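You operate a simulated robot arm through the tools that you are given. There is no shell and no other tool. Be economical: measure what you need, move in short steps, check, and stop when the job is done.

You run a simulated robot arm. Do the job below in one go: nothing can be reset, and whatever is moved stays where it is left.

Task
Replace the peeling label on lidded carton 27 with a new one.
Fine: use the teal pad; the old label goes on the yellow sheet, the new one square in the frame; put the pad back; the carton stays where it is. Set down upright: teal pad.
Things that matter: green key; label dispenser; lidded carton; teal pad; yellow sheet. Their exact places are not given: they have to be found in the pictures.

It is judged by the outcome, as a careful person would: the job done as asked, and still so three seconds after it is handed in. It fails if anything else is knocked over, pushed out of place, dropped, spilled or broken. Flat cloth is picked up by pressing the open fingertips on it (5 to 10 N) and closing them slowly along it; thin cloth reads only 2 to 8 mm in the jaws.

Robot
A 7-joint arm with a two-finger gripper, on a carriage that runs on a rail from [-192.3, -0.2] to [45.7, 0] (x, y) and turns from -2.374 to 3.421 rad about z. Base frame: it is fixed where the carriage stands at the start and does not move with it; the origin is on the floor, on the carriage's upright axis, x ahead of it, y to its left, z up; the surface under the hand at the start is at about z = 87. Readings come in cm, rad, newtons and seconds.
Its first joint turns from -2.601 to 2.601 rad. Places, roughly: green key [90, 90, 100]; label dispenser [90, 90, 90]; yellow sheet [70, 80, 90]. Payload 2.45 kg.
The tool frame sits at the grasp point between the pads (the TCP): z along the fingers, y along the line on which they close. The tips reach 2.6 cm beyond it. Largest opening 9.6 cm; the body of the gripper starts 6.9 cm behind the TCP.
Orientation is that of the tool frame in the base frame, as a unit quaternion [x, y, z, w]. With the fingers straight down and closing along the base's y, the tool's x points along the base's -x, its y along +y and its z along -z.

Tools
- The arm moves only by the tool step_arm. Its argument "motion" is a list that holds one entry, the list of rows, each a list of 7 numbers: the opening, from 0 (shut) to 1 (fully open), then the shift along the base's x, y, z in m, then the turn, a rotation vector about the base's x, y, z in degrees. In form: [[[fingers, tx, ty, tz, ax, ay, az], ...]]. A call has 1 to 20 rows; each row is the pose to reach, as a shift and turn from the pose commanded when the call began. Each row takes 0.2 s and may step no farther than 5 cm and 0.15 rad from the row before; otherwise, or with a gripper value out of range, the whole call is refused. A pose out of reach is approached as far as the arm can. The call stops where the force on the tool passes 40 N (or 10 N more than at its start, if that is more) or the arm is blocked; 0.2 s more then pass. The fingers move at their own pace and stop on an object; they squeeze with about 23 N. The grip force told is the motor's: it shows also when the fingers shut on nothing. Time passes only in rows, and 0.2 s behind the last, so rows that repeat a pose let the fingers close. The reply holds the time, the measured pose of the TCP, the force on the tool along the base axes, the opening and the grip force, in the units named above and with some noise, with the torque about the TCP (base axes, N m) and any sound that the robot's microphone picked up, and new pictures: "views" is both (left out), scene, wrist or none.
- Cameras (640 x 400 px; columns grow to the right, rows downward): "scene" is now at [1.72, 22.46, 162.64]; the picture's right is [0.65, -0.76, 0.00], its down [-0.51, -0.44, -0.74] and it looks along [0.56, 0.48, -0.67] (base axes); focal length 266 px, centre (320, 200). "wrist" rides on the gripper at [8.2, 0.3, -9.8] in the tool frame; the picture's right is [-0.04, 1.00, 0.00], its down [-0.73, -0.03, -0.68] and it looks along [-0.68, -0.03, 0.73] (tool axes); focal length 256 px, centre (320, 200).
- slide_trunk(by): slides the trunk up (or, below 0, down) by that many cm; the arm and the scene camera ride with it, the base frame stays. It gives what a move gives, with no picture.
- steer(legs): drives the robot by 1 to 6 legs, each [ahead, left, turn to the left] in cm, cm and rad, along the robot's own axes; the way and the turn of a leg run together, so that a leg with both is an arc; at most 150 cm and 3.142 rad a leg. The arm and the cameras ride along, it lands a little off, and it stops where it bumps. It keeps to its track: a leg is cut to what the track allows. It gives what a move gives, and a new picture of the scene camera.
- aim_head(pan, tilt): turns the head with the scene camera to pan (to the left, within 2.705 rad either way) and tilt (down, from -0.506 to 1.204), counted from straight ahead of the robot. It gives what a move gives, and a new picture of the scene camera.
- pixel_to_xyz(camera, pixels): for up to 12 pixels [column, row] of the newest picture of that camera ("zoom" is the newest enlarged one), the place [x, y, z] in the base frame of the surface seen there, good to about 0.2 cm. It takes no simulated time.
- inspect(camera, box): a new picture of the part [left, top, right, bottom] of that camera's present view, enlarged. It takes no simulated time.
- finish_job(): hands the job in; it is judged then, once.

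Work in short steps. Measure before you move; look again where a grasp or a placing could have gone wrong, and mend it. You have 80 turns and 260 pictures in all, those below and enlarged ones among them. Open the gripper and draw the arm clear of the work before you hand the job in, unless the task says otherwise; then end with one line.

The tools are called after "Call:" by a JSON object that holds its "op" and its "data". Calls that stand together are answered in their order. step_arm: Moves the arm, as the interface text tells. Its arguments: {"type":"object","properties":{"motion":{"type":"array"},"views":{"type":"string","enum":["both","scene","wrist","none"]}},"required":["motion"]} The other tools are called the same way: slide_trunk (by) slides the trunk up or down; steer (legs) drives the base; aim_head (pan, tilt) turns the head that bears the scene camera; pixel_to_xyz (camera, pixels) gives the place of the surface under pixels of a picture; inspect (camera, box) takes an enlarged picture of a part of a camera's view; finish_job () hands the job in.

At the start:

```text
time_s: 0.0
ee_pos: [37.31, 83.43, 115.53]
tool_rot: [0.0, 1.0, 0.0, 0.0]
wrist_force: [0.1, -0.2, 0.0]
moment: [0.0, 0.01, -0.01]
finger_gap: 9.58
gripper_force: 0.1
trunk travel left (down, up): [-62.5, 8.5]
robot x, y, heading: [-0.16, 0.17, -0.001]
head pan, tilt: [0.714, 0.737]
```

scene: 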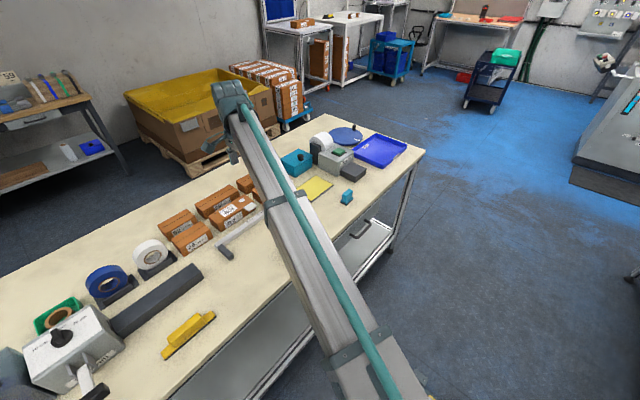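
wrist: 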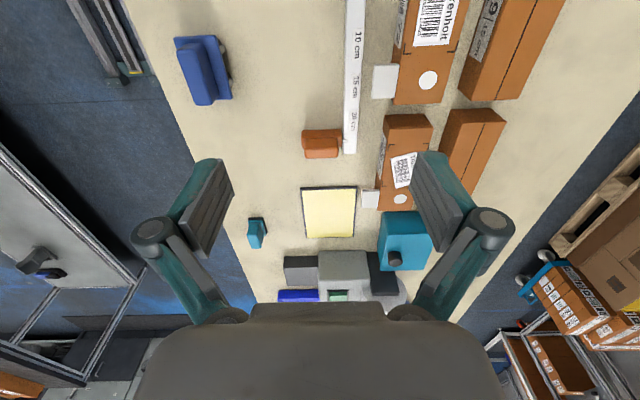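

The table shows cartons, a dispenser, a yellow sheet and teal objects. I'll enlarge both views to identify them.

Call:
{"op": "inspect", "data": {"camera": "scene", "box": [150, 100, 430, 275]}}

Call:
{"op": "inspect", "data": {"camera": "wrist", "box": [240, 0, 580, 212]}}

Call:
{"op": "inspect", "data": {"camera": "wrist", "box": [230, 170, 450, 308]}}

```text
2.29 times, centred on (290, 188) of scene
```

zoom: 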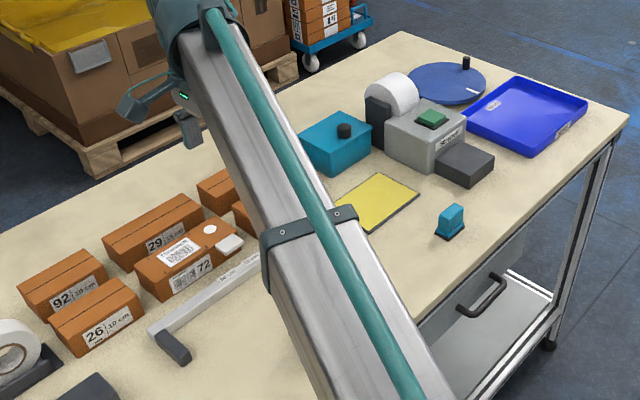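

```text
1.88 times, centred on (410, 106) of wrist
```

zoom: 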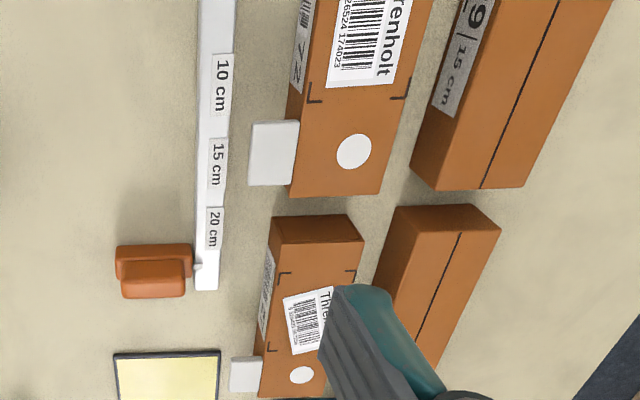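

```text
2.90 times, centred on (340, 239) of wrist
```

zoom: 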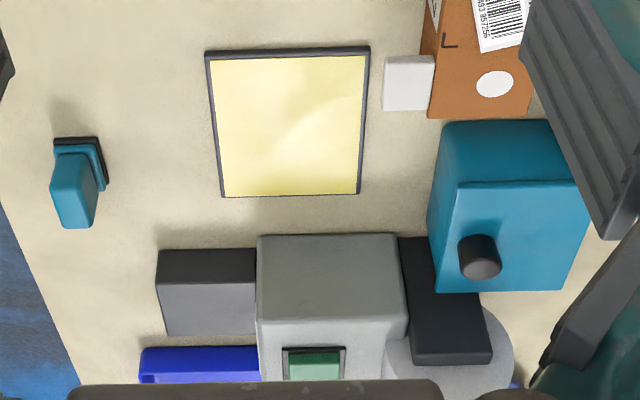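

I'll measure the main items in the wrist picture.

Call:
{"op": "pixel_to_xyz", "data": {"camera": "wrist", "pixels": [[257, 228], [257, 245], [330, 212], [304, 189], [353, 188], [308, 236], [402, 170], [405, 122], [345, 260], [300, 265], [338, 295], [398, 200]]}}

Call:
{"op": "pixel_to_xyz", "data": {"camera": "scene", "pixels": [[346, 195], [341, 152], [354, 173], [335, 160], [314, 190], [300, 162], [240, 203], [228, 210]]}}

```text
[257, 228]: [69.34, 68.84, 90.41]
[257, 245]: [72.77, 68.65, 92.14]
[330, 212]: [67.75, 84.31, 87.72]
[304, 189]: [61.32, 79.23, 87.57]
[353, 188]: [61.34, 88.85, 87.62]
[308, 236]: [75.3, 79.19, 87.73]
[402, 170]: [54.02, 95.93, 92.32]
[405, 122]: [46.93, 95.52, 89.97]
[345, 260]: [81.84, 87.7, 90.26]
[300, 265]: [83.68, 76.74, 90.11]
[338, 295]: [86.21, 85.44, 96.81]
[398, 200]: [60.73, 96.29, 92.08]
```

```text
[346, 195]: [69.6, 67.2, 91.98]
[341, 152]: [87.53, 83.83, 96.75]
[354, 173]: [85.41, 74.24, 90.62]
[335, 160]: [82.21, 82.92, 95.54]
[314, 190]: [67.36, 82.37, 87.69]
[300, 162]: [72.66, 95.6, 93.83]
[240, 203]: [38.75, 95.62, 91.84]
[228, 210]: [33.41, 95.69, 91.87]
```

The carton of interest lies near (54,96) with its side number hidden by the arm. I'll shift the arm back in x to free the view.

Call:
{"op": "step_arm", "data": {"motion": [[[1, -0.04, 0, 0, 0, 0, 0], [1, -0.08, 0, 0, 0, 0, 0], [1, -0.12, 0, 0, 0, 0, 0], [1, -0.16, 0, 0, 0, 0, 0], [1, -0.2, 0, 0, 0, 0, 0], [1, -0.24, 0, 0, 0, 0, 0]]]}}

```text
time_s: 1.4
ee_pos: [13.3, 83.31, 115.49]
tool_rot: [0.0, 1.0, -0.001, 0.0]
wrist_force: [0.2, -0.3, 0.2]
moment: [-0.01, 0.0, 0.02]
finger_gap: 9.57
gripper_force: 0.1
trunk travel left (down, up): [-62.5, 8.5]
robot x, y, heading: [0.12, -0.09, -0.001]
head pan, tilt: [0.714, 0.737]
```

scene: 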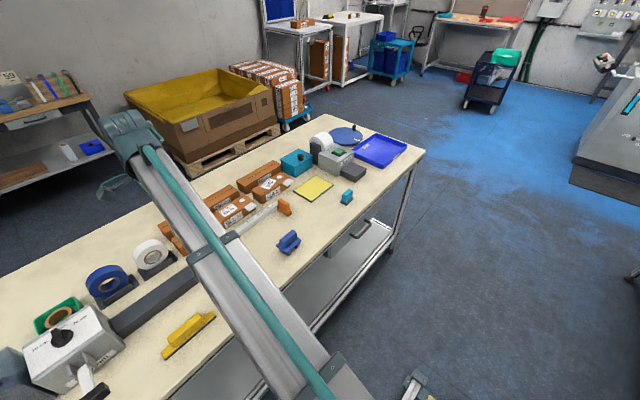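
wrist: 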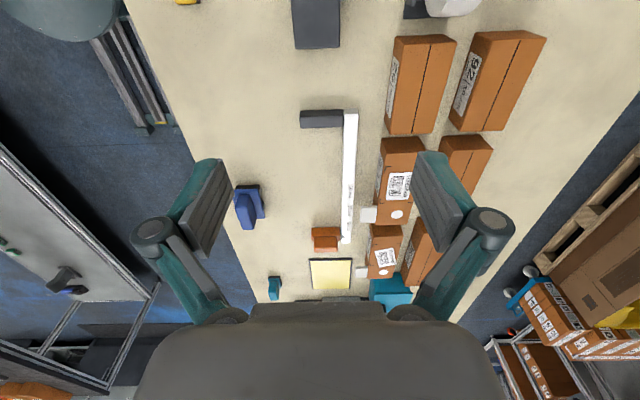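

The scene camera now sees the cartons; enlarging around (265,185) to read the numbers.

Call:
{"op": "inspect", "data": {"camera": "scene", "box": [225, 150, 315, 206]}}

Call:
{"op": "inspect", "data": {"camera": "scene", "box": [270, 120, 410, 208]}}

```text
7.11 times, centred on (270, 178) of scene
```

zoom: 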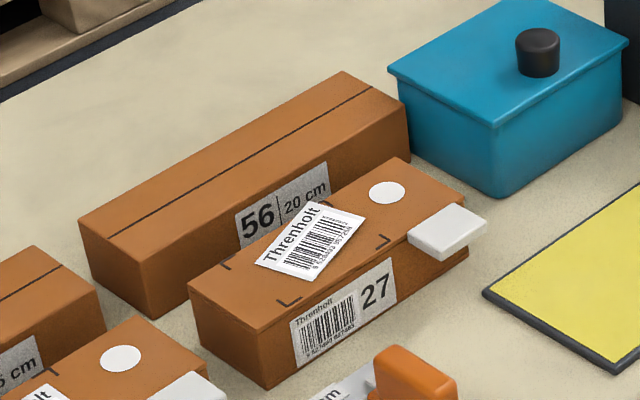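

```text
4.55 times, centred on (340, 164) of scene
```

zoom: 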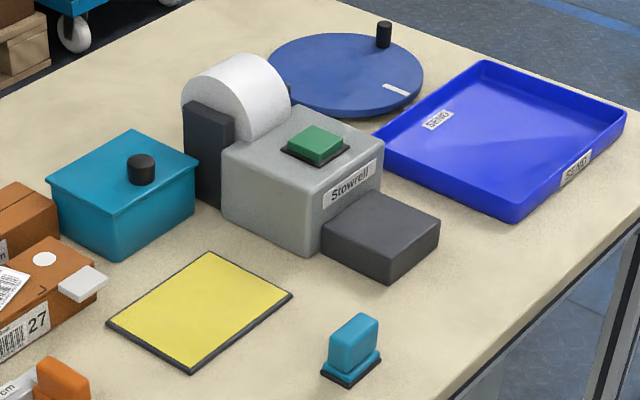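

Carton 27 is confirmed, with its crooked old label in the frame; the teal pad is near (70,68), the dispenser key near (87,84). I drive 44 cm ahead so all is within reach.

Call:
{"op": "steer", "data": {"legs": [[44, 0, 0]]}}

```text
time_s: 4.1
ee_pos: [57.85, 83.34, 115.61]
tool_rot: [0.0, 1.0, 0.0, 0.0]
wrist_force: [-0.2, 0.1, 0.6]
moment: [0.0, 0.04, 0.03]
finger_gap: 9.59
gripper_force: 0.1
trunk travel left (down, up): [-62.5, 8.5]
robot x, y, heading: [44.41, 0.18, 0.005]
head pan, tilt: [0.714, 0.737]
```

scene: 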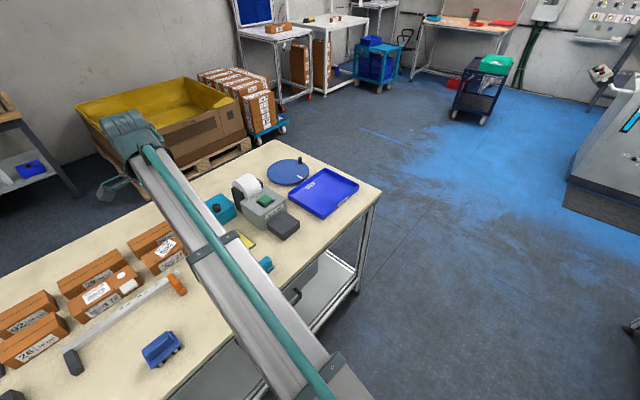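

Now a wrist picture from here, and head aimed more left for a better scene view.

Call:
{"op": "aim_head", "data": {"pan": 1.15, "tilt": 0.85}}

Call:
{"op": "step_arm", "data": {"motion": [[[1, 0, 0, 0, 0, 0, 0]]], "views": "wrist"}}

```text
time_s: 5.0
ee_pos: [57.76, 83.39, 115.5]
tool_rot: [0.0, 1.0, 0.0, 0.001]
wrist_force: [0.2, 0.6, -0.7]
moment: [0.03, 0.01, 0.01]
finger_gap: 9.59
gripper_force: 0.0
trunk travel left (down, up): [-62.5, 8.5]
robot x, y, heading: [44.31, -0.15, 0.004]
head pan, tilt: [1.15, 0.85]
```

scene: 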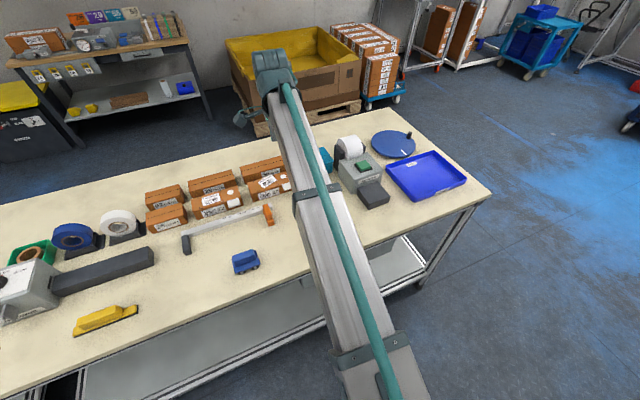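

```text
time_s: 5.4
ee_pos: [57.74, 83.29, 115.58]
tool_rot: [0.0, 1.0, 0.001, 0.0]
wrist_force: [-0.5, -0.5, -0.6]
moment: [0.0, -0.03, 0.03]
finger_gap: 9.59
gripper_force: 0.0
trunk travel left (down, up): [-62.5, 8.5]
robot x, y, heading: [44.57, -0.21, -0.001]
head pan, tilt: [1.15, 0.85]
```

wrist: 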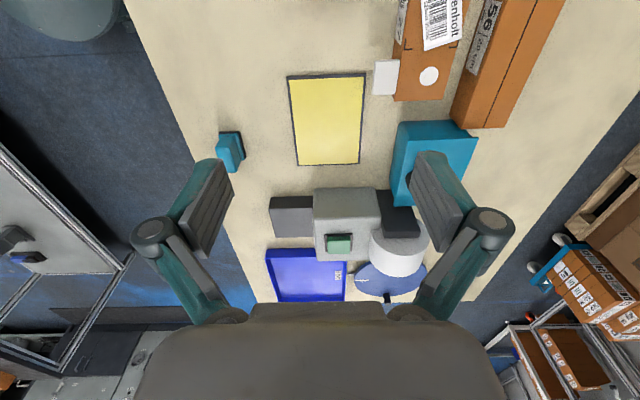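

Call:
{"op": "inspect", "data": {"camera": "wrist", "box": [190, 110, 270, 190]}}

Call:
{"op": "inspect", "data": {"camera": "wrist", "box": [250, 170, 450, 300]}}

Call:
{"op": "pixel_to_xyz", "data": {"camera": "wrist", "pixels": [[219, 136], [241, 136], [243, 150], [224, 156], [236, 156], [226, 170], [240, 166], [338, 241], [330, 248], [350, 248], [293, 217], [228, 150]]}}

```text
5.00 times, centred on (230, 150) of wrist
```

zoom: 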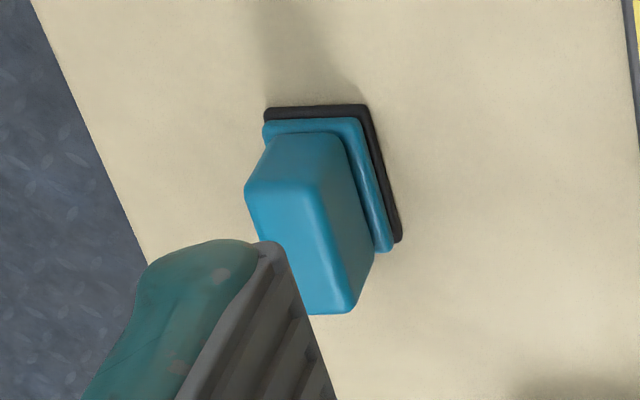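

```text
3.08 times, centred on (350, 235) of wrist
```

zoom: 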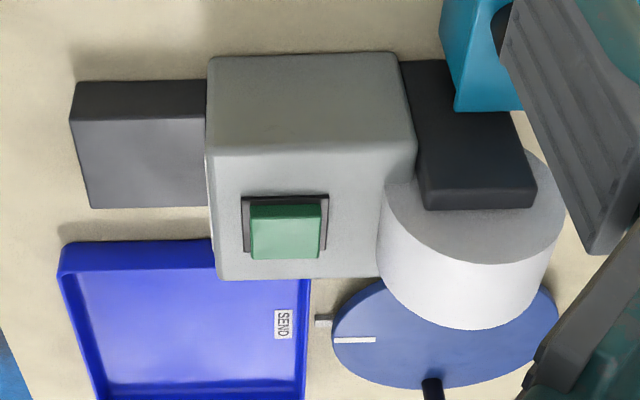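

```text
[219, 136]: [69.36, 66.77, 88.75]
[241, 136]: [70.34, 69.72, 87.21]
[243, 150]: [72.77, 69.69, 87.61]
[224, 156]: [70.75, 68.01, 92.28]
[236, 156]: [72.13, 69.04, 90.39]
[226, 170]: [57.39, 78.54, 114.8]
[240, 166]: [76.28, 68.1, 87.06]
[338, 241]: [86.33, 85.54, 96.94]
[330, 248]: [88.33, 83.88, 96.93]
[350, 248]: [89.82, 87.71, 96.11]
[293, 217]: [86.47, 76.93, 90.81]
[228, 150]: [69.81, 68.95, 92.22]
```

The pad is at about (70.5,68). I move the hand closer for a better look at it.

Call:
{"op": "step_arm", "data": {"motion": [[[1, 0, -0.04, -0.02, 0, 0, 0], [1, 0, -0.08, -0.05, 0, 0, 0], [1, 0, -0.12, -0.08, 0, 0, 0], [1, 0, -0.155, -0.11, 0, 0, 0], [1, 0, -0.155, -0.12, 0, 0, 0]]]}}

```text
time_s: 6.6
ee_pos: [57.85, 67.87, 103.55]
tool_rot: [0.0, 1.0, 0.0, -0.001]
wrist_force: [-0.3, 0.3, 0.5]
moment: [-0.01, 0.03, -0.01]
finger_gap: 9.62
gripper_force: 0.1
trunk travel left (down, up): [-62.5, 8.5]
robot x, y, heading: [44.62, -0.03, -0.003]
head pan, tilt: [1.15, 0.85]
```

scene: 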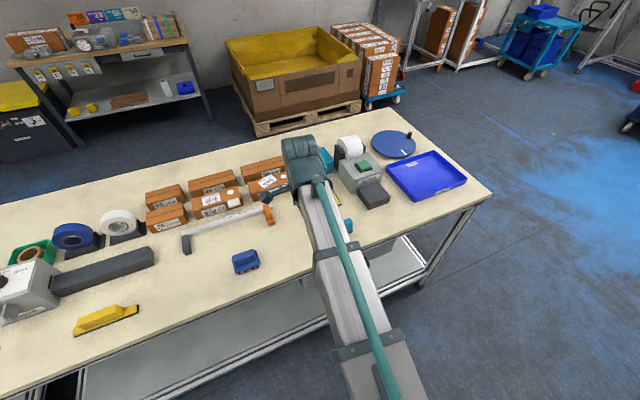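
wrist: 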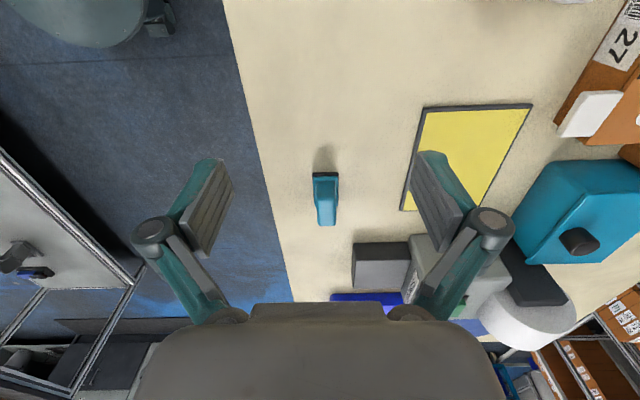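

Call:
{"op": "inspect", "data": {"camera": "wrist", "box": [285, 150, 365, 240]}}

Call:
{"op": "pixel_to_xyz", "data": {"camera": "wrist", "pixels": [[313, 174], [338, 174], [339, 200], [326, 211], [318, 208], [334, 208], [320, 222], [333, 222], [326, 190], [318, 186], [332, 186], [336, 200]]}}

```text
4.44 times, centred on (325, 195) of wrist
```

zoom: 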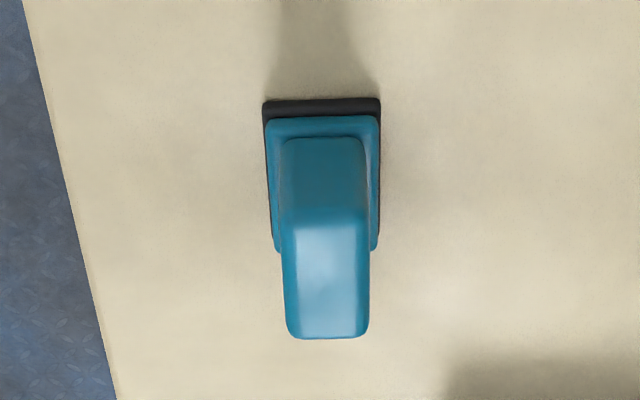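

```text
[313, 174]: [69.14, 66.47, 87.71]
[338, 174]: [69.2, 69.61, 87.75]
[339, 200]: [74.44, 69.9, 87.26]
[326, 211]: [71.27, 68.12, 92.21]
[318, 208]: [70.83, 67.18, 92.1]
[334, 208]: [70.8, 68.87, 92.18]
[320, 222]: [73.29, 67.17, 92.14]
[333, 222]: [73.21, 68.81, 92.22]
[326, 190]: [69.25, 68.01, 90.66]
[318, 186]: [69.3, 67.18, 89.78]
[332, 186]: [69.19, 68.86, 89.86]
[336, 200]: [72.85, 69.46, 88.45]
```

The pad handle spans y 67.0–69.1, x 69.2–73.4, top z 92.2. I move above it and descend to TCP z≈91.8.

Call:
{"op": "step_arm", "data": {"motion": [[[1, 0.045, 0.001, 0, 0, 0, 0], [1, 0.09, 0.001, 0, 0, 0, 0], [1, 0.134, 0.002, 0, 0, 0, 0], [1, 0.134, 0.002, -0.04, 0, 0, 0], [1, 0.134, 0.002, -0.08, 0, 0, 0], [0.6, 0.134, 0.002, -0.105, 0, 0, 0], [0.6, 0.134, 0.002, -0.117, 0, 0, 0], [0.6, 0.134, 0.002, -0.117, 0, 0, 0]]]}}

```text
time_s: 8.4
ee_pos: [71.06, 67.99, 91.77]
tool_rot: [0.0, 1.0, -0.001, 0.001]
wrist_force: [0.3, 0.3, -0.2]
moment: [0.02, 0.02, 0.0]
finger_gap: 5.75
gripper_force: 0.0
trunk travel left (down, up): [-62.5, 8.5]
robot x, y, heading: [44.26, 0.14, -0.0]
head pan, tilt: [1.15, 0.85]
```

scene: 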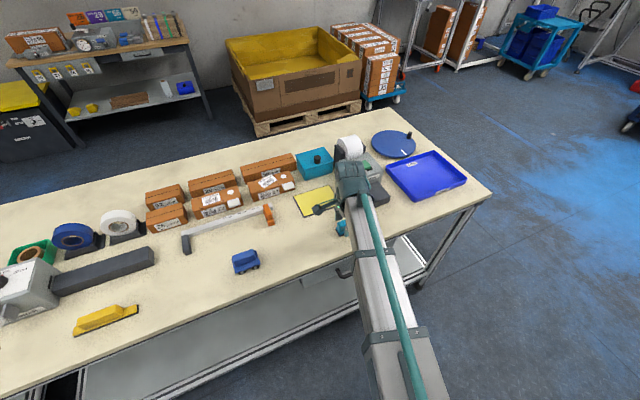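
wrist: 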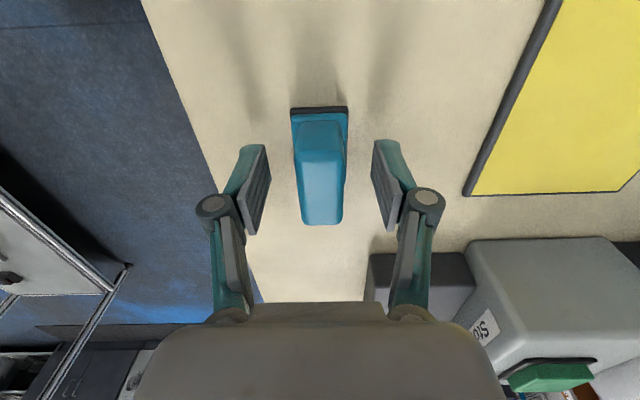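

The fingers straddle the handle. I measure its edges, then close the jaws.

Call:
{"op": "pixel_to_xyz", "data": {"camera": "wrist", "pixels": [[320, 106], [292, 112], [348, 112], [320, 118], [320, 222], [320, 165], [302, 160], [342, 160], [320, 112], [320, 140]]}}

Call:
{"op": "step_arm", "data": {"motion": [[[0.1, 0, 0, 0, 0, 0, 0], [0.1, 0, 0, 0, 0, 0, 0], [0.1, 0, 0, 0, 0, 0, 0], [0.1, 0, 0, 0, 0, 0, 0]]], "views": "wrist"}}

```text
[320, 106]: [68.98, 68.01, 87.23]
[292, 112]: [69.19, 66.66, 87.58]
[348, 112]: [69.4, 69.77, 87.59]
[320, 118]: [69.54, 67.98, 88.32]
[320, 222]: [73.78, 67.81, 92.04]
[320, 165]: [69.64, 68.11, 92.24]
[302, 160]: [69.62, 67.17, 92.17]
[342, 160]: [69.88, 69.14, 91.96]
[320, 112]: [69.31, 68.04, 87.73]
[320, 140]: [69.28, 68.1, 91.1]
```

```text
time_s: 9.4
ee_pos: [71.25, 68.03, 91.87]
tool_rot: [0.0, 1.0, 0.0, 0.0]
wrist_force: [-0.3, -0.1, -0.4]
moment: [-0.02, -0.02, 0.0]
finger_gap: 2.32
gripper_force: 23.1
trunk travel left (down, up): [-62.5, 8.5]
robot x, y, heading: [44.18, 0.33, -0.004]
head pan, tilt: [1.15, 0.85]
```

wrist: 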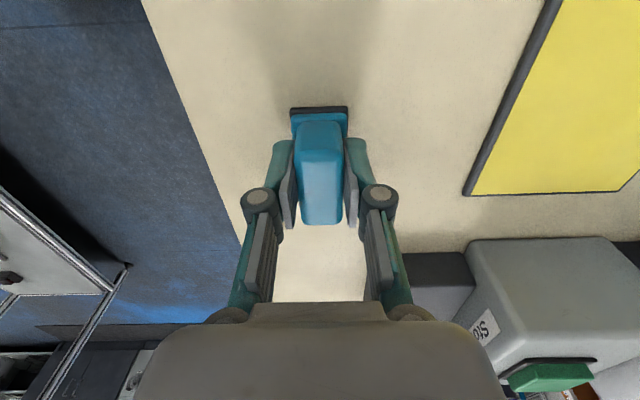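

Gripped (gap 2.32 cm). I lift and move to near the carton to view the label and frame.

Call:
{"op": "step_arm", "data": {"motion": [[[0.1, 0, 0, 0.02, 0, 0, 0], [0.1, 0, 0, 0.06, 0, 0, 0], [0.1, 0, 0, 0.1, 0, 0, 0], [0.1, 0, 0, 0.14, 0, 0, 0], [0.1, -0.04, 0.02, 0.16, 0, 0, 0], [0.1, -0.08, 0.05, 0.16, 0, 0, 0], [0.1, -0.12, 0.08, 0.16, 0, 0, 0], [0.1, -0.16, 0.11, 0.16, 0, 0, 0], [0.1, -0.2, 0.14, 0.16, 0, 0, 0], [0.1, -0.23, 0.17, 0.16, 0, 0, 0], [0.1, -0.23, 0.2, 0.16, 0, 0, 0], [0.1, -0.23, 0.2, 0.16, 0, 0, 0]]]}}

```text
time_s: 12.0
ee_pos: [48.08, 87.95, 107.73]
tool_rot: [0.001, 1.0, 0.0, 0.0]
wrist_force: [0.1, -0.9, 0.1]
moment: [0.01, -0.01, -0.02]
finger_gap: 2.28
gripper_force: 22.6
trunk travel left (down, up): [-62.5, 8.5]
robot x, y, heading: [44.26, -0.38, -0.004]
head pan, tilt: [1.15, 0.85]
```

scene: 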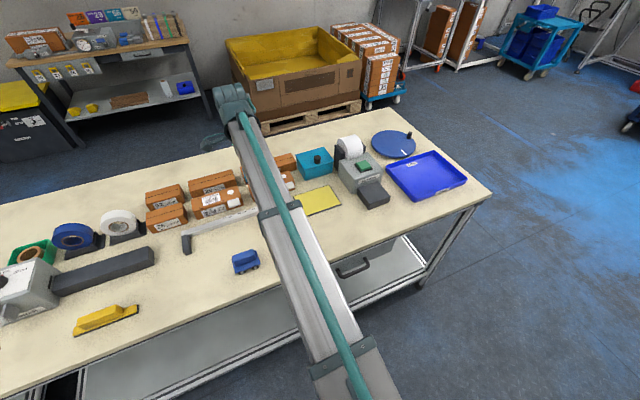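
wrist: 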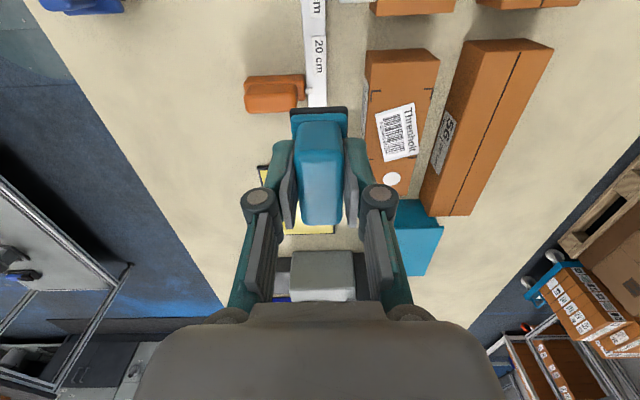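

Enlarging the label and frame on the carton.

Call:
{"op": "inspect", "data": {"camera": "wrist", "box": [350, 40, 450, 200]}}

Call:
{"op": "pixel_to_xyz", "data": {"camera": "wrist", "pixels": [[376, 113], [411, 103], [419, 154], [385, 161], [392, 180], [371, 91], [432, 91], [367, 52], [437, 60], [397, 132], [371, 162], [410, 192]]}}

```text
2.50 times, centred on (400, 120) of wrist
```

zoom: 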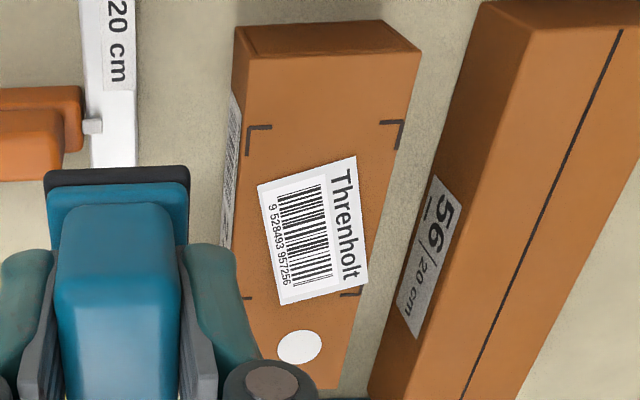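

```text
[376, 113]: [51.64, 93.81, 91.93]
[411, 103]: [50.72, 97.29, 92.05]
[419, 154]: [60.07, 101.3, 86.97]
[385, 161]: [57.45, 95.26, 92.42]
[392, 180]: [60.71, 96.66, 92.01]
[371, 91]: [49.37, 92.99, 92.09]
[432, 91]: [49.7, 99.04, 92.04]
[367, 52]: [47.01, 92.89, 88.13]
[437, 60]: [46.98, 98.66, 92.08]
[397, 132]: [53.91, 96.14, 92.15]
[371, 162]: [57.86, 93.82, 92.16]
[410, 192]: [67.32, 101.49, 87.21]
```

Call:
{"op": "pixel_to_xyz", "data": {"camera": "zoom", "pixels": [[260, 187], [354, 159], [364, 281], [284, 302], [249, 128], [402, 122], [360, 294], [248, 298], [312, 230], [268, 128], [249, 150], [300, 347]]}}

```text
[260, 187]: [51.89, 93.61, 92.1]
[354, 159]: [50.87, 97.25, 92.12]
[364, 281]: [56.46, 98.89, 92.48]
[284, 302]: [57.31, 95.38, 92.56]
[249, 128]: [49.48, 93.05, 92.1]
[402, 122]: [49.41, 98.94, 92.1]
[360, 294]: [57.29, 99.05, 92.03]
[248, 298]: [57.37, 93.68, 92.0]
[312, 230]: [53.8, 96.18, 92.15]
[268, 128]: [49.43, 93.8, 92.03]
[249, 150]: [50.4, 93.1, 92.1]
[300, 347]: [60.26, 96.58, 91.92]
```

The label is about 3.7×5.8 cm, centred (54.1,96.3), turned ~17°; the frame spans x 49.4–57.4, y 93–99 (centre 53.4,96.0). I hover the pad over the label, turned 17°.

Call:
{"op": "step_arm", "data": {"motion": [[[0.1, 0.02, 0.03, 0, 0, 0, 6], [0.1, 0.04, 0.06, -0.02, 0, 0, 12], [0.1, 0.056, 0.0825, -0.05, 0, 0, 17], [0.1, 0.056, 0.0825, -0.085, 0, 0, 17], [0.1, 0.056, 0.0825, -0.095, 0, 0, 17], [0.1, 0.056, 0.0825, -0.095, 0, 0, 17]]]}}

```text
time_s: 13.4
ee_pos: [53.92, 96.33, 98.38]
tool_rot: [-0.148, 0.989, 0.0, 0.0]
wrist_force: [0.7, -0.4, -0.6]
moment: [0.03, 0.01, 0.01]
finger_gap: 2.3
gripper_force: 22.9
trunk travel left (down, up): [-62.5, 8.5]
robot x, y, heading: [44.16, -0.23, 0.0]
head pan, tilt: [1.15, 0.85]
```

scene: 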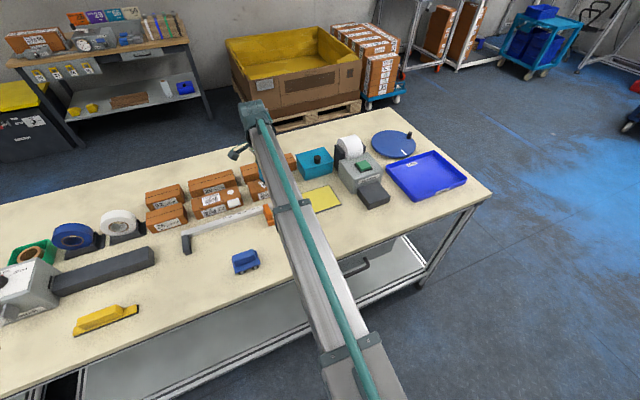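
wrist: 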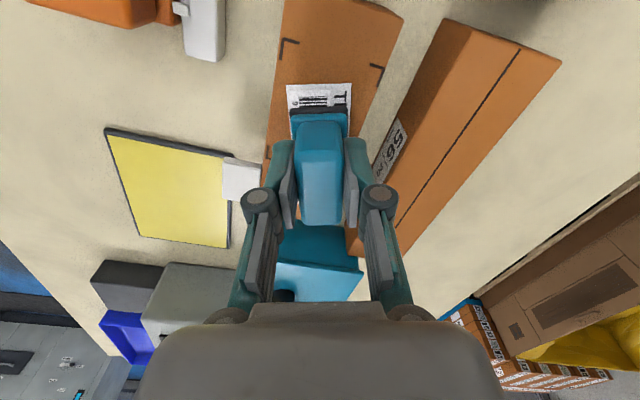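

Aligned with the label. I descend in small steps until a light press.

Call:
{"op": "step_arm", "data": {"motion": [[[0.1, 0, 0, -0.004, 0, 0, 0], [0.1, 0, 0, -0.008, 0, 0, 0], [0.1, 0, 0, -0.011, 0, 0, 0], [0.1, 0, 0, -0.013, 0, 0, 0], [0.1, 0, 0, -0.0145, 0, 0, 0]]], "views": "wrist"}}

```text
time_s: 14.6
ee_pos: [53.89, 96.29, 96.77]
tool_rot: [-0.148, 0.989, -0.001, 0.0]
wrist_force: [0.5, 0.1, 0.2]
moment: [0.0, -0.03, 0.03]
finger_gap: 2.32
gripper_force: 23.0
trunk travel left (down, up): [-62.5, 8.5]
robot x, y, heading: [44.56, -0.03, -0.004]
head pan, tilt: [1.15, 0.85]
```

wrist: 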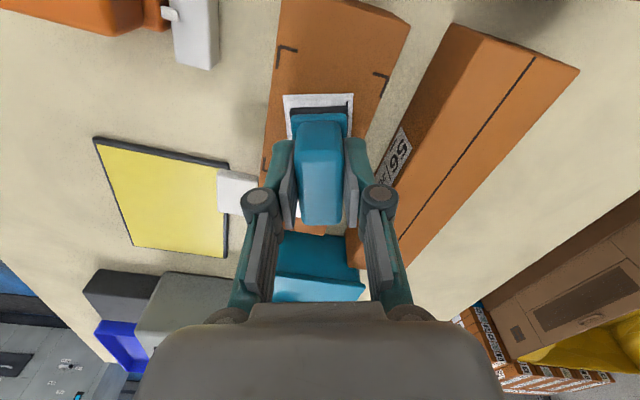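

No contact force yet; I press on by 1 mm steps.

Call:
{"op": "step_arm", "data": {"motion": [[[0.1, 0, 0, -0.001, 0, 0, 0], [0.1, 0, 0, -0.002, 0, 0, 0]]], "views": "none"}}

```text
time_s: 15.2
ee_pos: [53.76, 96.3, 96.64]
tool_rot: [-0.147, 0.989, 0.0, 0.002]
wrist_force: [0.5, 0.2, 0.0]
moment: [0.01, 0.01, -0.01]
finger_gap: 2.32
gripper_force: 23.2
trunk travel left (down, up): [-62.5, 8.5]
robot x, y, heading: [44.23, 0.06, -0.001]
head pan, tilt: [1.15, 0.85]
```

Call:
{"op": "step_arm", "data": {"motion": [[[0.1, 0, 0, -0.001, 0, 0, 0], [0.1, 0, 0, -0.002, 0, 0, 0]]], "views": "none"}}

```text
time_s: 15.8
ee_pos: [53.79, 96.24, 96.63]
tool_rot: [-0.147, 0.989, 0.001, 0.001]
wrist_force: [0.6, 1.9, 12.2]
moment: [0.17, -0.07, 0.0]
finger_gap: 2.33
gripper_force: 23.2
trunk travel left (down, up): [-62.5, 8.5]
robot x, y, heading: [44.25, 0.07, -0.003]
head pan, tilt: [1.15, 0.85]
```

12 N contact at TCP z 96.6. I hold a moment, then lift slowly.

Call:
{"op": "step_arm", "data": {"motion": [[[0.1, 0, 0, 0, 0, 0, 0], [0.1, 0, 0, 0, 0, 0, 0], [0.1, 0, 0, 0, 0, 0, 0], [0.1, 0, 0, 0.005, 0, 0, 0], [0.1, 0, 0, 0.01, 0, 0, 0], [0.1, 0, 0, 0.02, 0, 0, 0], [0.1, 0, 0, 0.04, 0, 0, 0], [0.1, 0, 0, 0.07, 0, 0, 0], [0.1, 0, 0, 0.1, 0, 0, 0], [0.1, 0, -0.03, 0.12, 0, 0, 0], [0.1, 0, -0.03, 0.12, 0, 0, 0]]]}}

```text
time_s: 18.2
ee_pos: [53.89, 93.22, 108.41]
tool_rot: [-0.148, 0.989, 0.0, -0.001]
wrist_force: [-0.2, 0.2, -0.6]
moment: [-0.02, 0.01, 0.02]
finger_gap: 2.31
gripper_force: 22.8
trunk travel left (down, up): [-62.5, 8.5]
robot x, y, heading: [44.74, -0.08, 0.001]
head pan, tilt: [1.15, 0.85]
```

scene: 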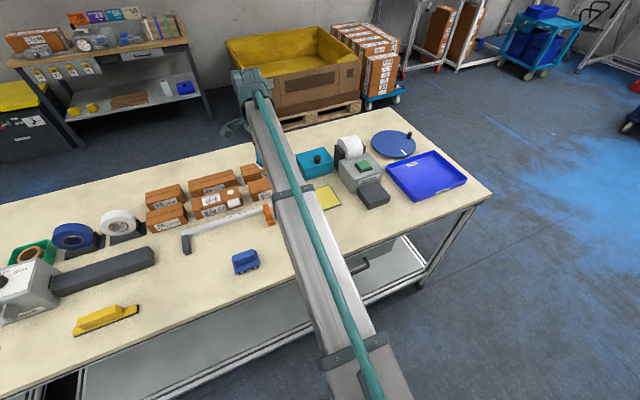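
wrist: 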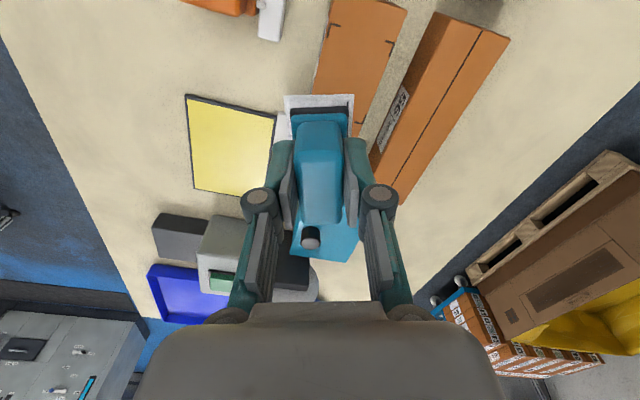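

The label came off with the pad, and the carton did not move. I carry it to the yellow sheet's middle (68.3,84.1), turning back 17°, and hover.

Call:
{"op": "step_arm", "data": {"motion": [[[0.1, 0.03, -0.02, 0, 0, 0, -6], [0.1, 0.07, -0.04, 0, 0, 0, -12], [0.1, 0.11, -0.065, 0, 0, 0, -17], [0.1, 0.14, -0.091, -0.02, 0, 0, -17], [0.1, 0.14, -0.091, -0.06, 0, 0, -17], [0.1, 0.14, -0.091, -0.1, 0, 0, -17], [0.1, 0.14, -0.091, -0.14, 0, 0, -17], [0.1, 0.14, -0.091, -0.15, 0, 0, -17], [0.1, 0.14, -0.091, -0.15, 0, 0, -17]]], "views": "wrist"}}

```text
time_s: 20.2
ee_pos: [67.83, 83.96, 93.49]
tool_rot: [0.0, 1.0, 0.0, 0.0]
wrist_force: [0.9, 0.2, 0.1]
moment: [-0.02, 0.02, 0.0]
finger_gap: 2.32
gripper_force: 23.0
trunk travel left (down, up): [-62.5, 8.5]
robot x, y, heading: [44.26, -0.06, -0.007]
head pan, tilt: [1.15, 0.85]
```

wrist: 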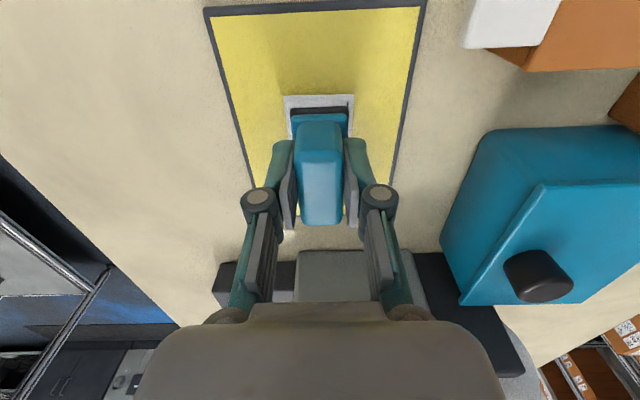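

Centred on the sheet; pressing down.

Call:
{"op": "step_arm", "data": {"motion": [[[0.1, 0, 0, -0.005, 0, 0, 0], [0.1, 0, 0, -0.009, 0, 0, 0], [0.1, 0, 0, -0.012, 0, 0, 0], [0.1, 0, 0, -0.013, 0, 0, 0], [0.1, 0, 0, -0.014, 0, 0, 0]]], "views": "none"}}

```text
time_s: 21.4
ee_pos: [67.84, 84.17, 92.29]
tool_rot: [0.0, 1.0, 0.002, 0.0]
wrist_force: [0.5, 6.0, 17.5]
moment: [0.14, 0.0, 0.0]
finger_gap: 2.37
gripper_force: 22.9
trunk travel left (down, up): [-62.5, 8.5]
robot x, y, heading: [44.23, -0.06, 0.001]
head pan, tilt: [1.15, 0.85]
```

Contact at 17 N. Hold, then lift slowly.

Call:
{"op": "step_arm", "data": {"motion": [[[0.1, 0, 0, 0, 0, 0, 0], [0.1, 0, 0, 0, 0, 0, 0], [0.1, 0, 0, 0, 0, 0, 0], [0.1, 0, 0, 0, 0, 0, 0], [0.1, 0, 0, 0.005, 0, 0, 0], [0.1, 0, 0, 0.01, 0, 0, 0], [0.1, 0, 0, 0.03, 0, 0, 0], [0.1, 0, 0, 0.07, 0, 0, 0], [0.1, 0, 0, 0.1, 0, 0, 0], [0.1, 0, 0, 0.12, 0, 0, 0], [0.1, 0, 0, 0.12, 0, 0, 0]]]}}

```text
time_s: 23.8
ee_pos: [67.82, 84.2, 104.19]
tool_rot: [0.0, 1.0, -0.001, 0.0]
wrist_force: [-0.2, -0.1, -0.7]
moment: [-0.01, 0.01, 0.01]
finger_gap: 2.33
gripper_force: 23.1
trunk travel left (down, up): [-62.5, 8.5]
robot x, y, heading: [44.34, -0.09, 0.002]
head pan, tilt: [1.15, 0.85]
```

scene: 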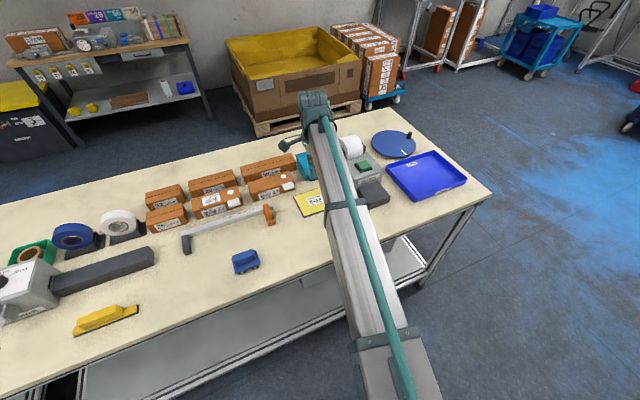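
wrist: 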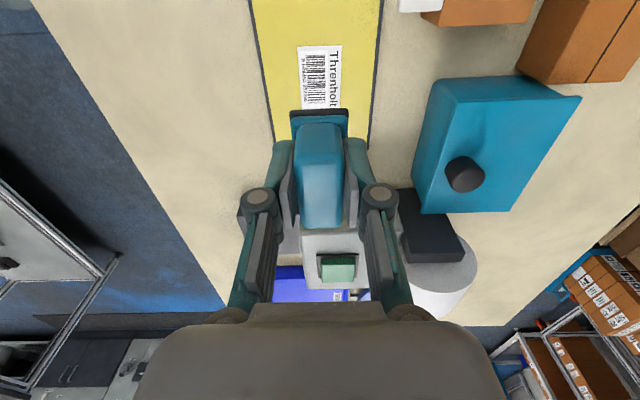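

The old label is stuck on the yellow sheet. I'll set the pad back at its spot for now so that bare fingertips can press the key.

Call:
{"op": "step_arm", "data": {"motion": [[[0.1, 0.01, -0.045, 0.01, 0, 0, 0], [0.1, 0.02, -0.09, 0.01, 0, 0, 0], [0.1, 0.034, -0.13, 0, 0, 0, 0], [0.1, 0.034, -0.162, -0.02, 0, 0, 0], [0.1, 0.034, -0.162, -0.06, 0, 0, 0], [0.1, 0.034, -0.162, -0.1, 0, 0, 0], [0.1, 0.034, -0.162, -0.118, 0, 0, 0], [0.1, 0.034, -0.162, -0.122, 0, 0, 0], [0.1, 0.034, -0.162, -0.124, 0, 0, 0]]], "views": "wrist"}}

```text
time_s: 25.8
ee_pos: [71.12, 68.06, 91.74]
tool_rot: [-0.001, 1.0, 0.0, 0.001]
wrist_force: [0.5, -0.5, -1.4]
moment: [-0.05, -0.04, -0.03]
finger_gap: 2.32
gripper_force: 23.0
trunk travel left (down, up): [-62.5, 8.5]
robot x, y, heading: [44.19, -0.05, 0.002]
head pan, tilt: [1.15, 0.85]
```

wrist: 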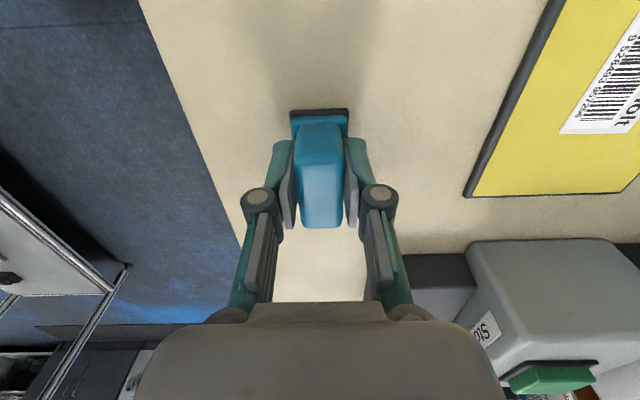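

Almost down; lowering in 1 mm steps to contact.

Call:
{"op": "step_arm", "data": {"motion": [[[0.1, 0, 0, -0.001, 0, 0, 0], [0.1, 0, 0, -0.002, 0, 0, 0]]], "views": "none"}}

```text
time_s: 26.4
ee_pos: [71.24, 68.15, 91.63]
tool_rot: [0.0, 1.0, 0.001, -0.001]
wrist_force: [0.8, 2.1, 10.8]
moment: [0.0, 0.01, -0.01]
finger_gap: 2.35
gripper_force: 23.3
trunk travel left (down, up): [-62.5, 8.5]
robot x, y, heading: [44.26, -0.25, 0.001]
head pan, tilt: [1.15, 0.85]
```

Pad is down. Release, rise, and move toward the key for a view.

Call:
{"op": "step_arm", "data": {"motion": [[[0.1, 0, 0, 0.001, 0, 0, 0], [0.6, 0, 0, 0.001, 0, 0, 0], [0.6, 0, 0, 0.001, 0, 0, 0], [0.6, 0, 0, 0.001, 0, 0, 0], [0.6, 0, 0, 0.03, 0, 0, 0], [0.6, 0, 0, 0.08, 0, 0, 0], [0.3, 0, 0, 0.13, 0, 0, 0], [0, 0.01, 0.04, 0.15, 0, 0, 0], [0, 0.02, 0.08, 0.15, 0, 0, 0], [0, 0.03, 0.12, 0.15, 0, 0, 0], [0, 0.03, 0.14, 0.15, 0, 0, 0], [0, 0.03, 0.14, 0.15, 0, 0, 0]]]}}

```text
time_s: 29.0
ee_pos: [74.13, 81.98, 106.57]
tool_rot: [0.0, 1.0, 0.0, 0.0]
wrist_force: [-0.4, 0.7, -0.7]
moment: [0.01, 0.01, 0.01]
finger_gap: 0.0
gripper_force: 23.2
trunk travel left (down, up): [-62.5, 8.5]
robot x, y, heading: [44.18, -0.05, -0.004]
head pan, tilt: [1.15, 0.85]
```

scene: 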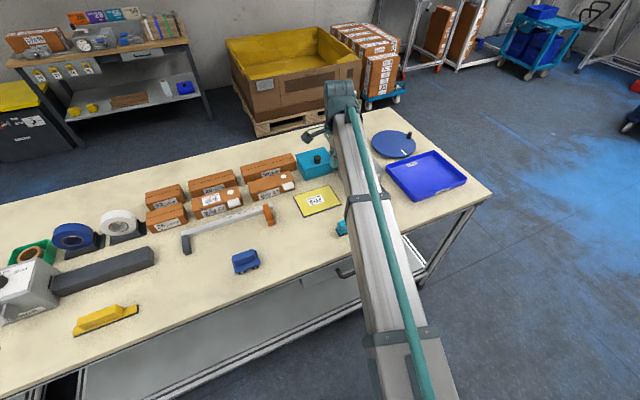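
wrist: 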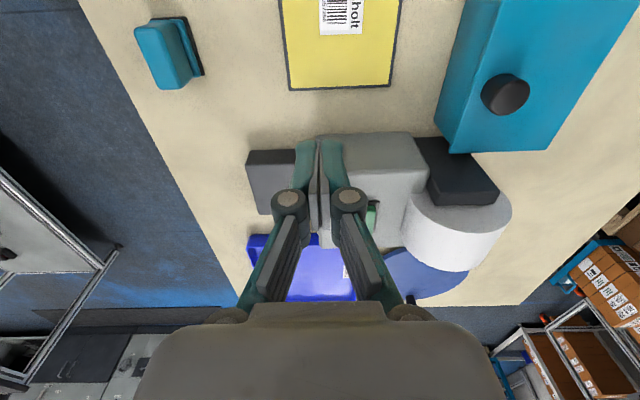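

The key is half hidden behind a finger at (370,215); I shift the hand 5 cm to −y to see it.

Call:
{"op": "step_arm", "data": {"motion": [[[0, 0, -0.04, 0, 0, 0, 0], [0, 0, -0.06, 0.02, 0, 0, 0], [0, 0, -0.06, 0.02, 0, 0, 0]]], "views": "wrist"}}

Call:
{"op": "inspect", "data": {"camera": "wrist", "box": [350, 120, 510, 220]}}

```text
time_s: 29.8
ee_pos: [74.15, 76.05, 108.5]
tool_rot: [-0.001, 1.0, 0.0, 0.0]
wrist_force: [0.2, 0.2, 0.0]
moment: [0.0, 0.0, -0.04]
finger_gap: 0.02
gripper_force: 23.2
trunk travel left (down, up): [-62.5, 8.5]
robot x, y, heading: [44.14, -0.23, 0.002]
head pan, tilt: [1.15, 0.85]
```

wrist: 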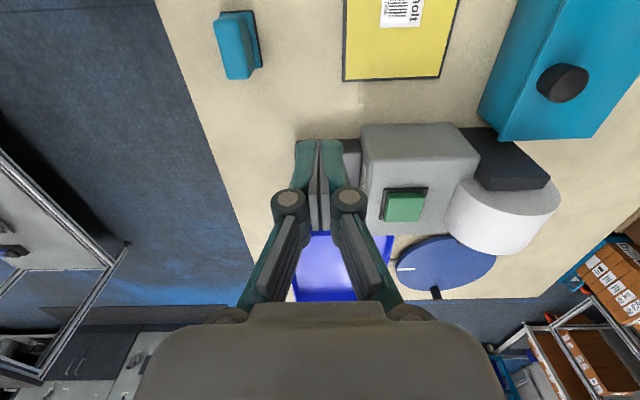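

```text
4.00 times, centred on (430, 170) of wrist
```

zoom: 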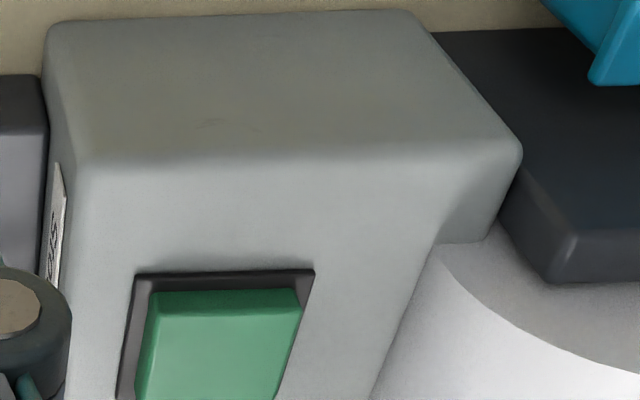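

Call:
{"op": "pixel_to_xyz", "data": {"camera": "wrist", "pixels": [[404, 208], [390, 196], [422, 196], [389, 217], [418, 217], [404, 198], [404, 219], [425, 190], [440, 180], [352, 165], [352, 150]]}}

```text
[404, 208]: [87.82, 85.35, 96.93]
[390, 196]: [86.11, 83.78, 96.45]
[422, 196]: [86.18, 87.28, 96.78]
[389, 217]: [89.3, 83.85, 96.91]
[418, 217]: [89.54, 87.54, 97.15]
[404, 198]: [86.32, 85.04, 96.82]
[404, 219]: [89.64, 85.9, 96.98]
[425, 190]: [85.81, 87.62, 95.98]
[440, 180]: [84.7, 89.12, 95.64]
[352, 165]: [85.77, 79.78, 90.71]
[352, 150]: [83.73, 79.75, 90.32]
```

Key centre (87.9,85.55), top z 97.0. I go above it with the closed fingertips.

Call:
{"op": "step_arm", "data": {"motion": [[[0, 0.035, 0.025, 0, 0, 0, 0], [0, 0.07, 0.05, 0, 0, 0, 0], [0, 0.105, 0.075, 0, 0, 0, 0], [0, 0.1375, 0.095, 0, 0, 0, 0], [0, 0.1375, 0.095, -0.04, 0, 0, 0], [0, 0.1375, 0.095, -0.07, 0, 0, 0], [0, 0.1375, 0.095, -0.08, 0, 0, 0], [0, 0.1375, 0.095, -0.085, 0, 0, 0]]]}}

```text
time_s: 31.6
ee_pos: [87.98, 85.47, 99.95]
tool_rot: [0.0, 1.0, 0.0, -0.001]
wrist_force: [0.4, 0.3, -1.2]
moment: [-0.01, 0.01, -0.04]
finger_gap: 0.01
gripper_force: 23.2
trunk travel left (down, up): [-62.5, 8.5]
robot x, y, heading: [44.43, -0.04, -0.0]
head pan, tilt: [1.15, 0.85]
```

scene: 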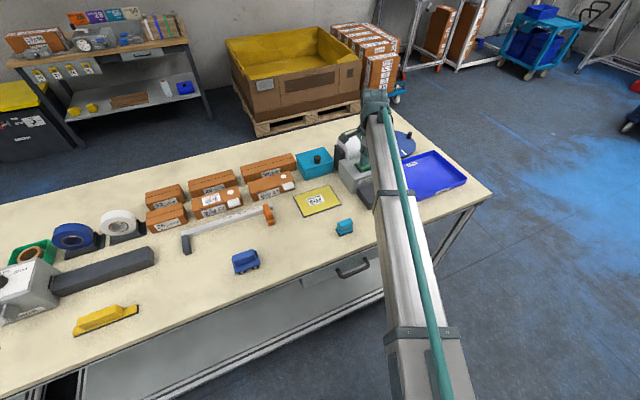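
wrist: 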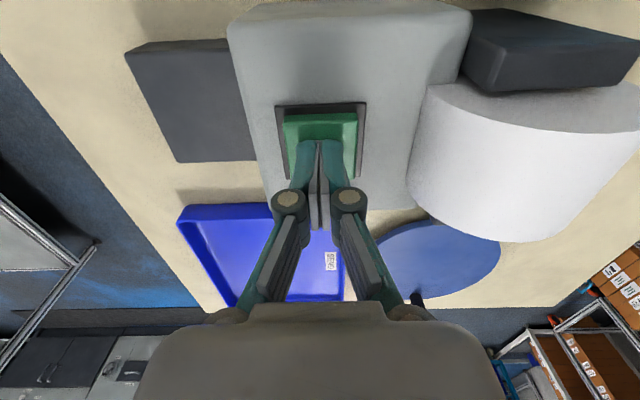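

Tips are right over the key. Pressing in small steps.

Call:
{"op": "step_arm", "data": {"motion": [[[0, 0, 0, -0.002, 0, 0, 0], [0, 0, 0, -0.004, 0, 0, 0], [0, 0, 0, -0.005, 0, 0, 0], [0, 0, 0, -0.006, 0, 0, 0]]], "views": "wrist"}}

```text
time_s: 32.6
ee_pos: [88.03, 85.46, 99.32]
tool_rot: [0.0, 1.0, 0.0, 0.0]
wrist_force: [-0.6, 0.0, 0.4]
moment: [0.02, 0.01, 0.0]
finger_gap: 0.0
gripper_force: 23.0
trunk travel left (down, up): [-62.5, 8.5]
robot x, y, heading: [44.57, -0.09, -0.0]
head pan, tilt: [1.15, 0.85]
```

wrist: 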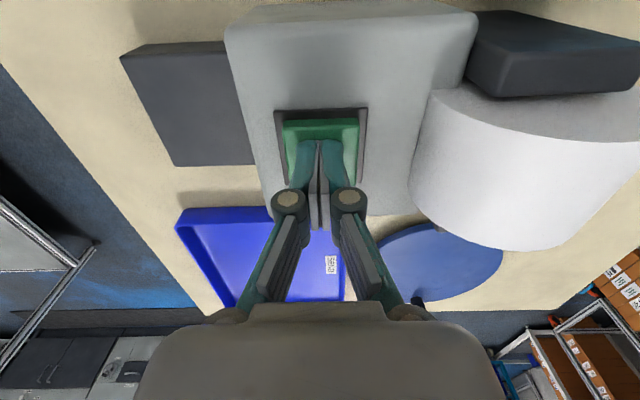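

Call:
{"op": "step_arm", "data": {"motion": [[[0, 0, 0, -0.001, 0, 0, 0], [0, 0, 0, -0.002, 0, 0, 0], [0, 0, 0, -0.003, 0, 0, 0]]], "views": "wrist"}}

```text
time_s: 33.4
ee_pos: [87.94, 85.55, 99.06]
tool_rot: [0.0, 1.0, 0.0, 0.0]
wrist_force: [0.7, 0.9, 0.3]
moment: [-0.02, 0.03, -0.03]
finger_gap: 0.6
gripper_force: 28.5
trunk travel left (down, up): [-62.5, 8.5]
robot x, y, heading: [44.24, 0.1, -0.003]
head pan, tilt: [1.15, 0.85]
```

wrist: 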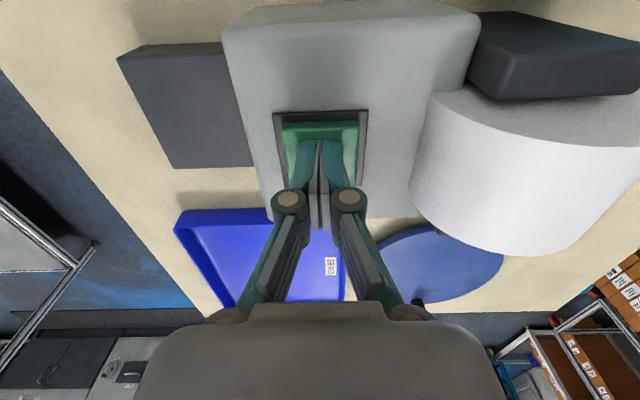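

No click or label yet (gap reads 0.6). I press slightly further.

Call:
{"op": "step_arm", "data": {"motion": [[[0, 0, 0, -0.001, 0, 0, 0], [0, 0, 0, -0.002, 0, 0, 0]]], "views": "wrist"}}

```text
time_s: 34.0
ee_pos: [87.89, 85.42, 98.91]
tool_rot: [0.0, 1.0, 0.0, 0.0]
wrist_force: [-0.7, 1.6, 2.0]
moment: [0.03, 0.02, 0.01]
finger_gap: 0.58
gripper_force: 28.3
trunk travel left (down, up): [-62.5, 8.5]
robot x, y, heading: [44.09, 0.09, -0.001]
head pan, tilt: [1.15, 0.85]
heard: click
```

wrist: 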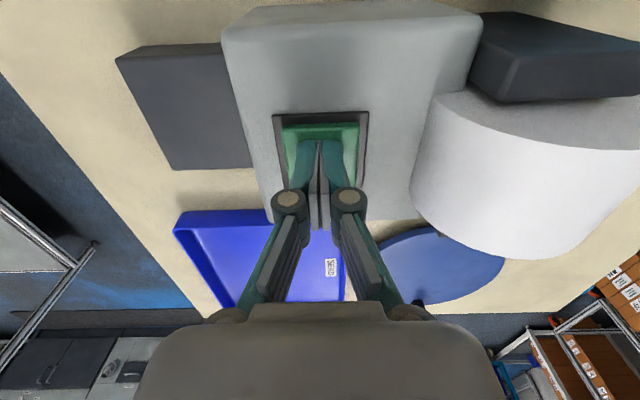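

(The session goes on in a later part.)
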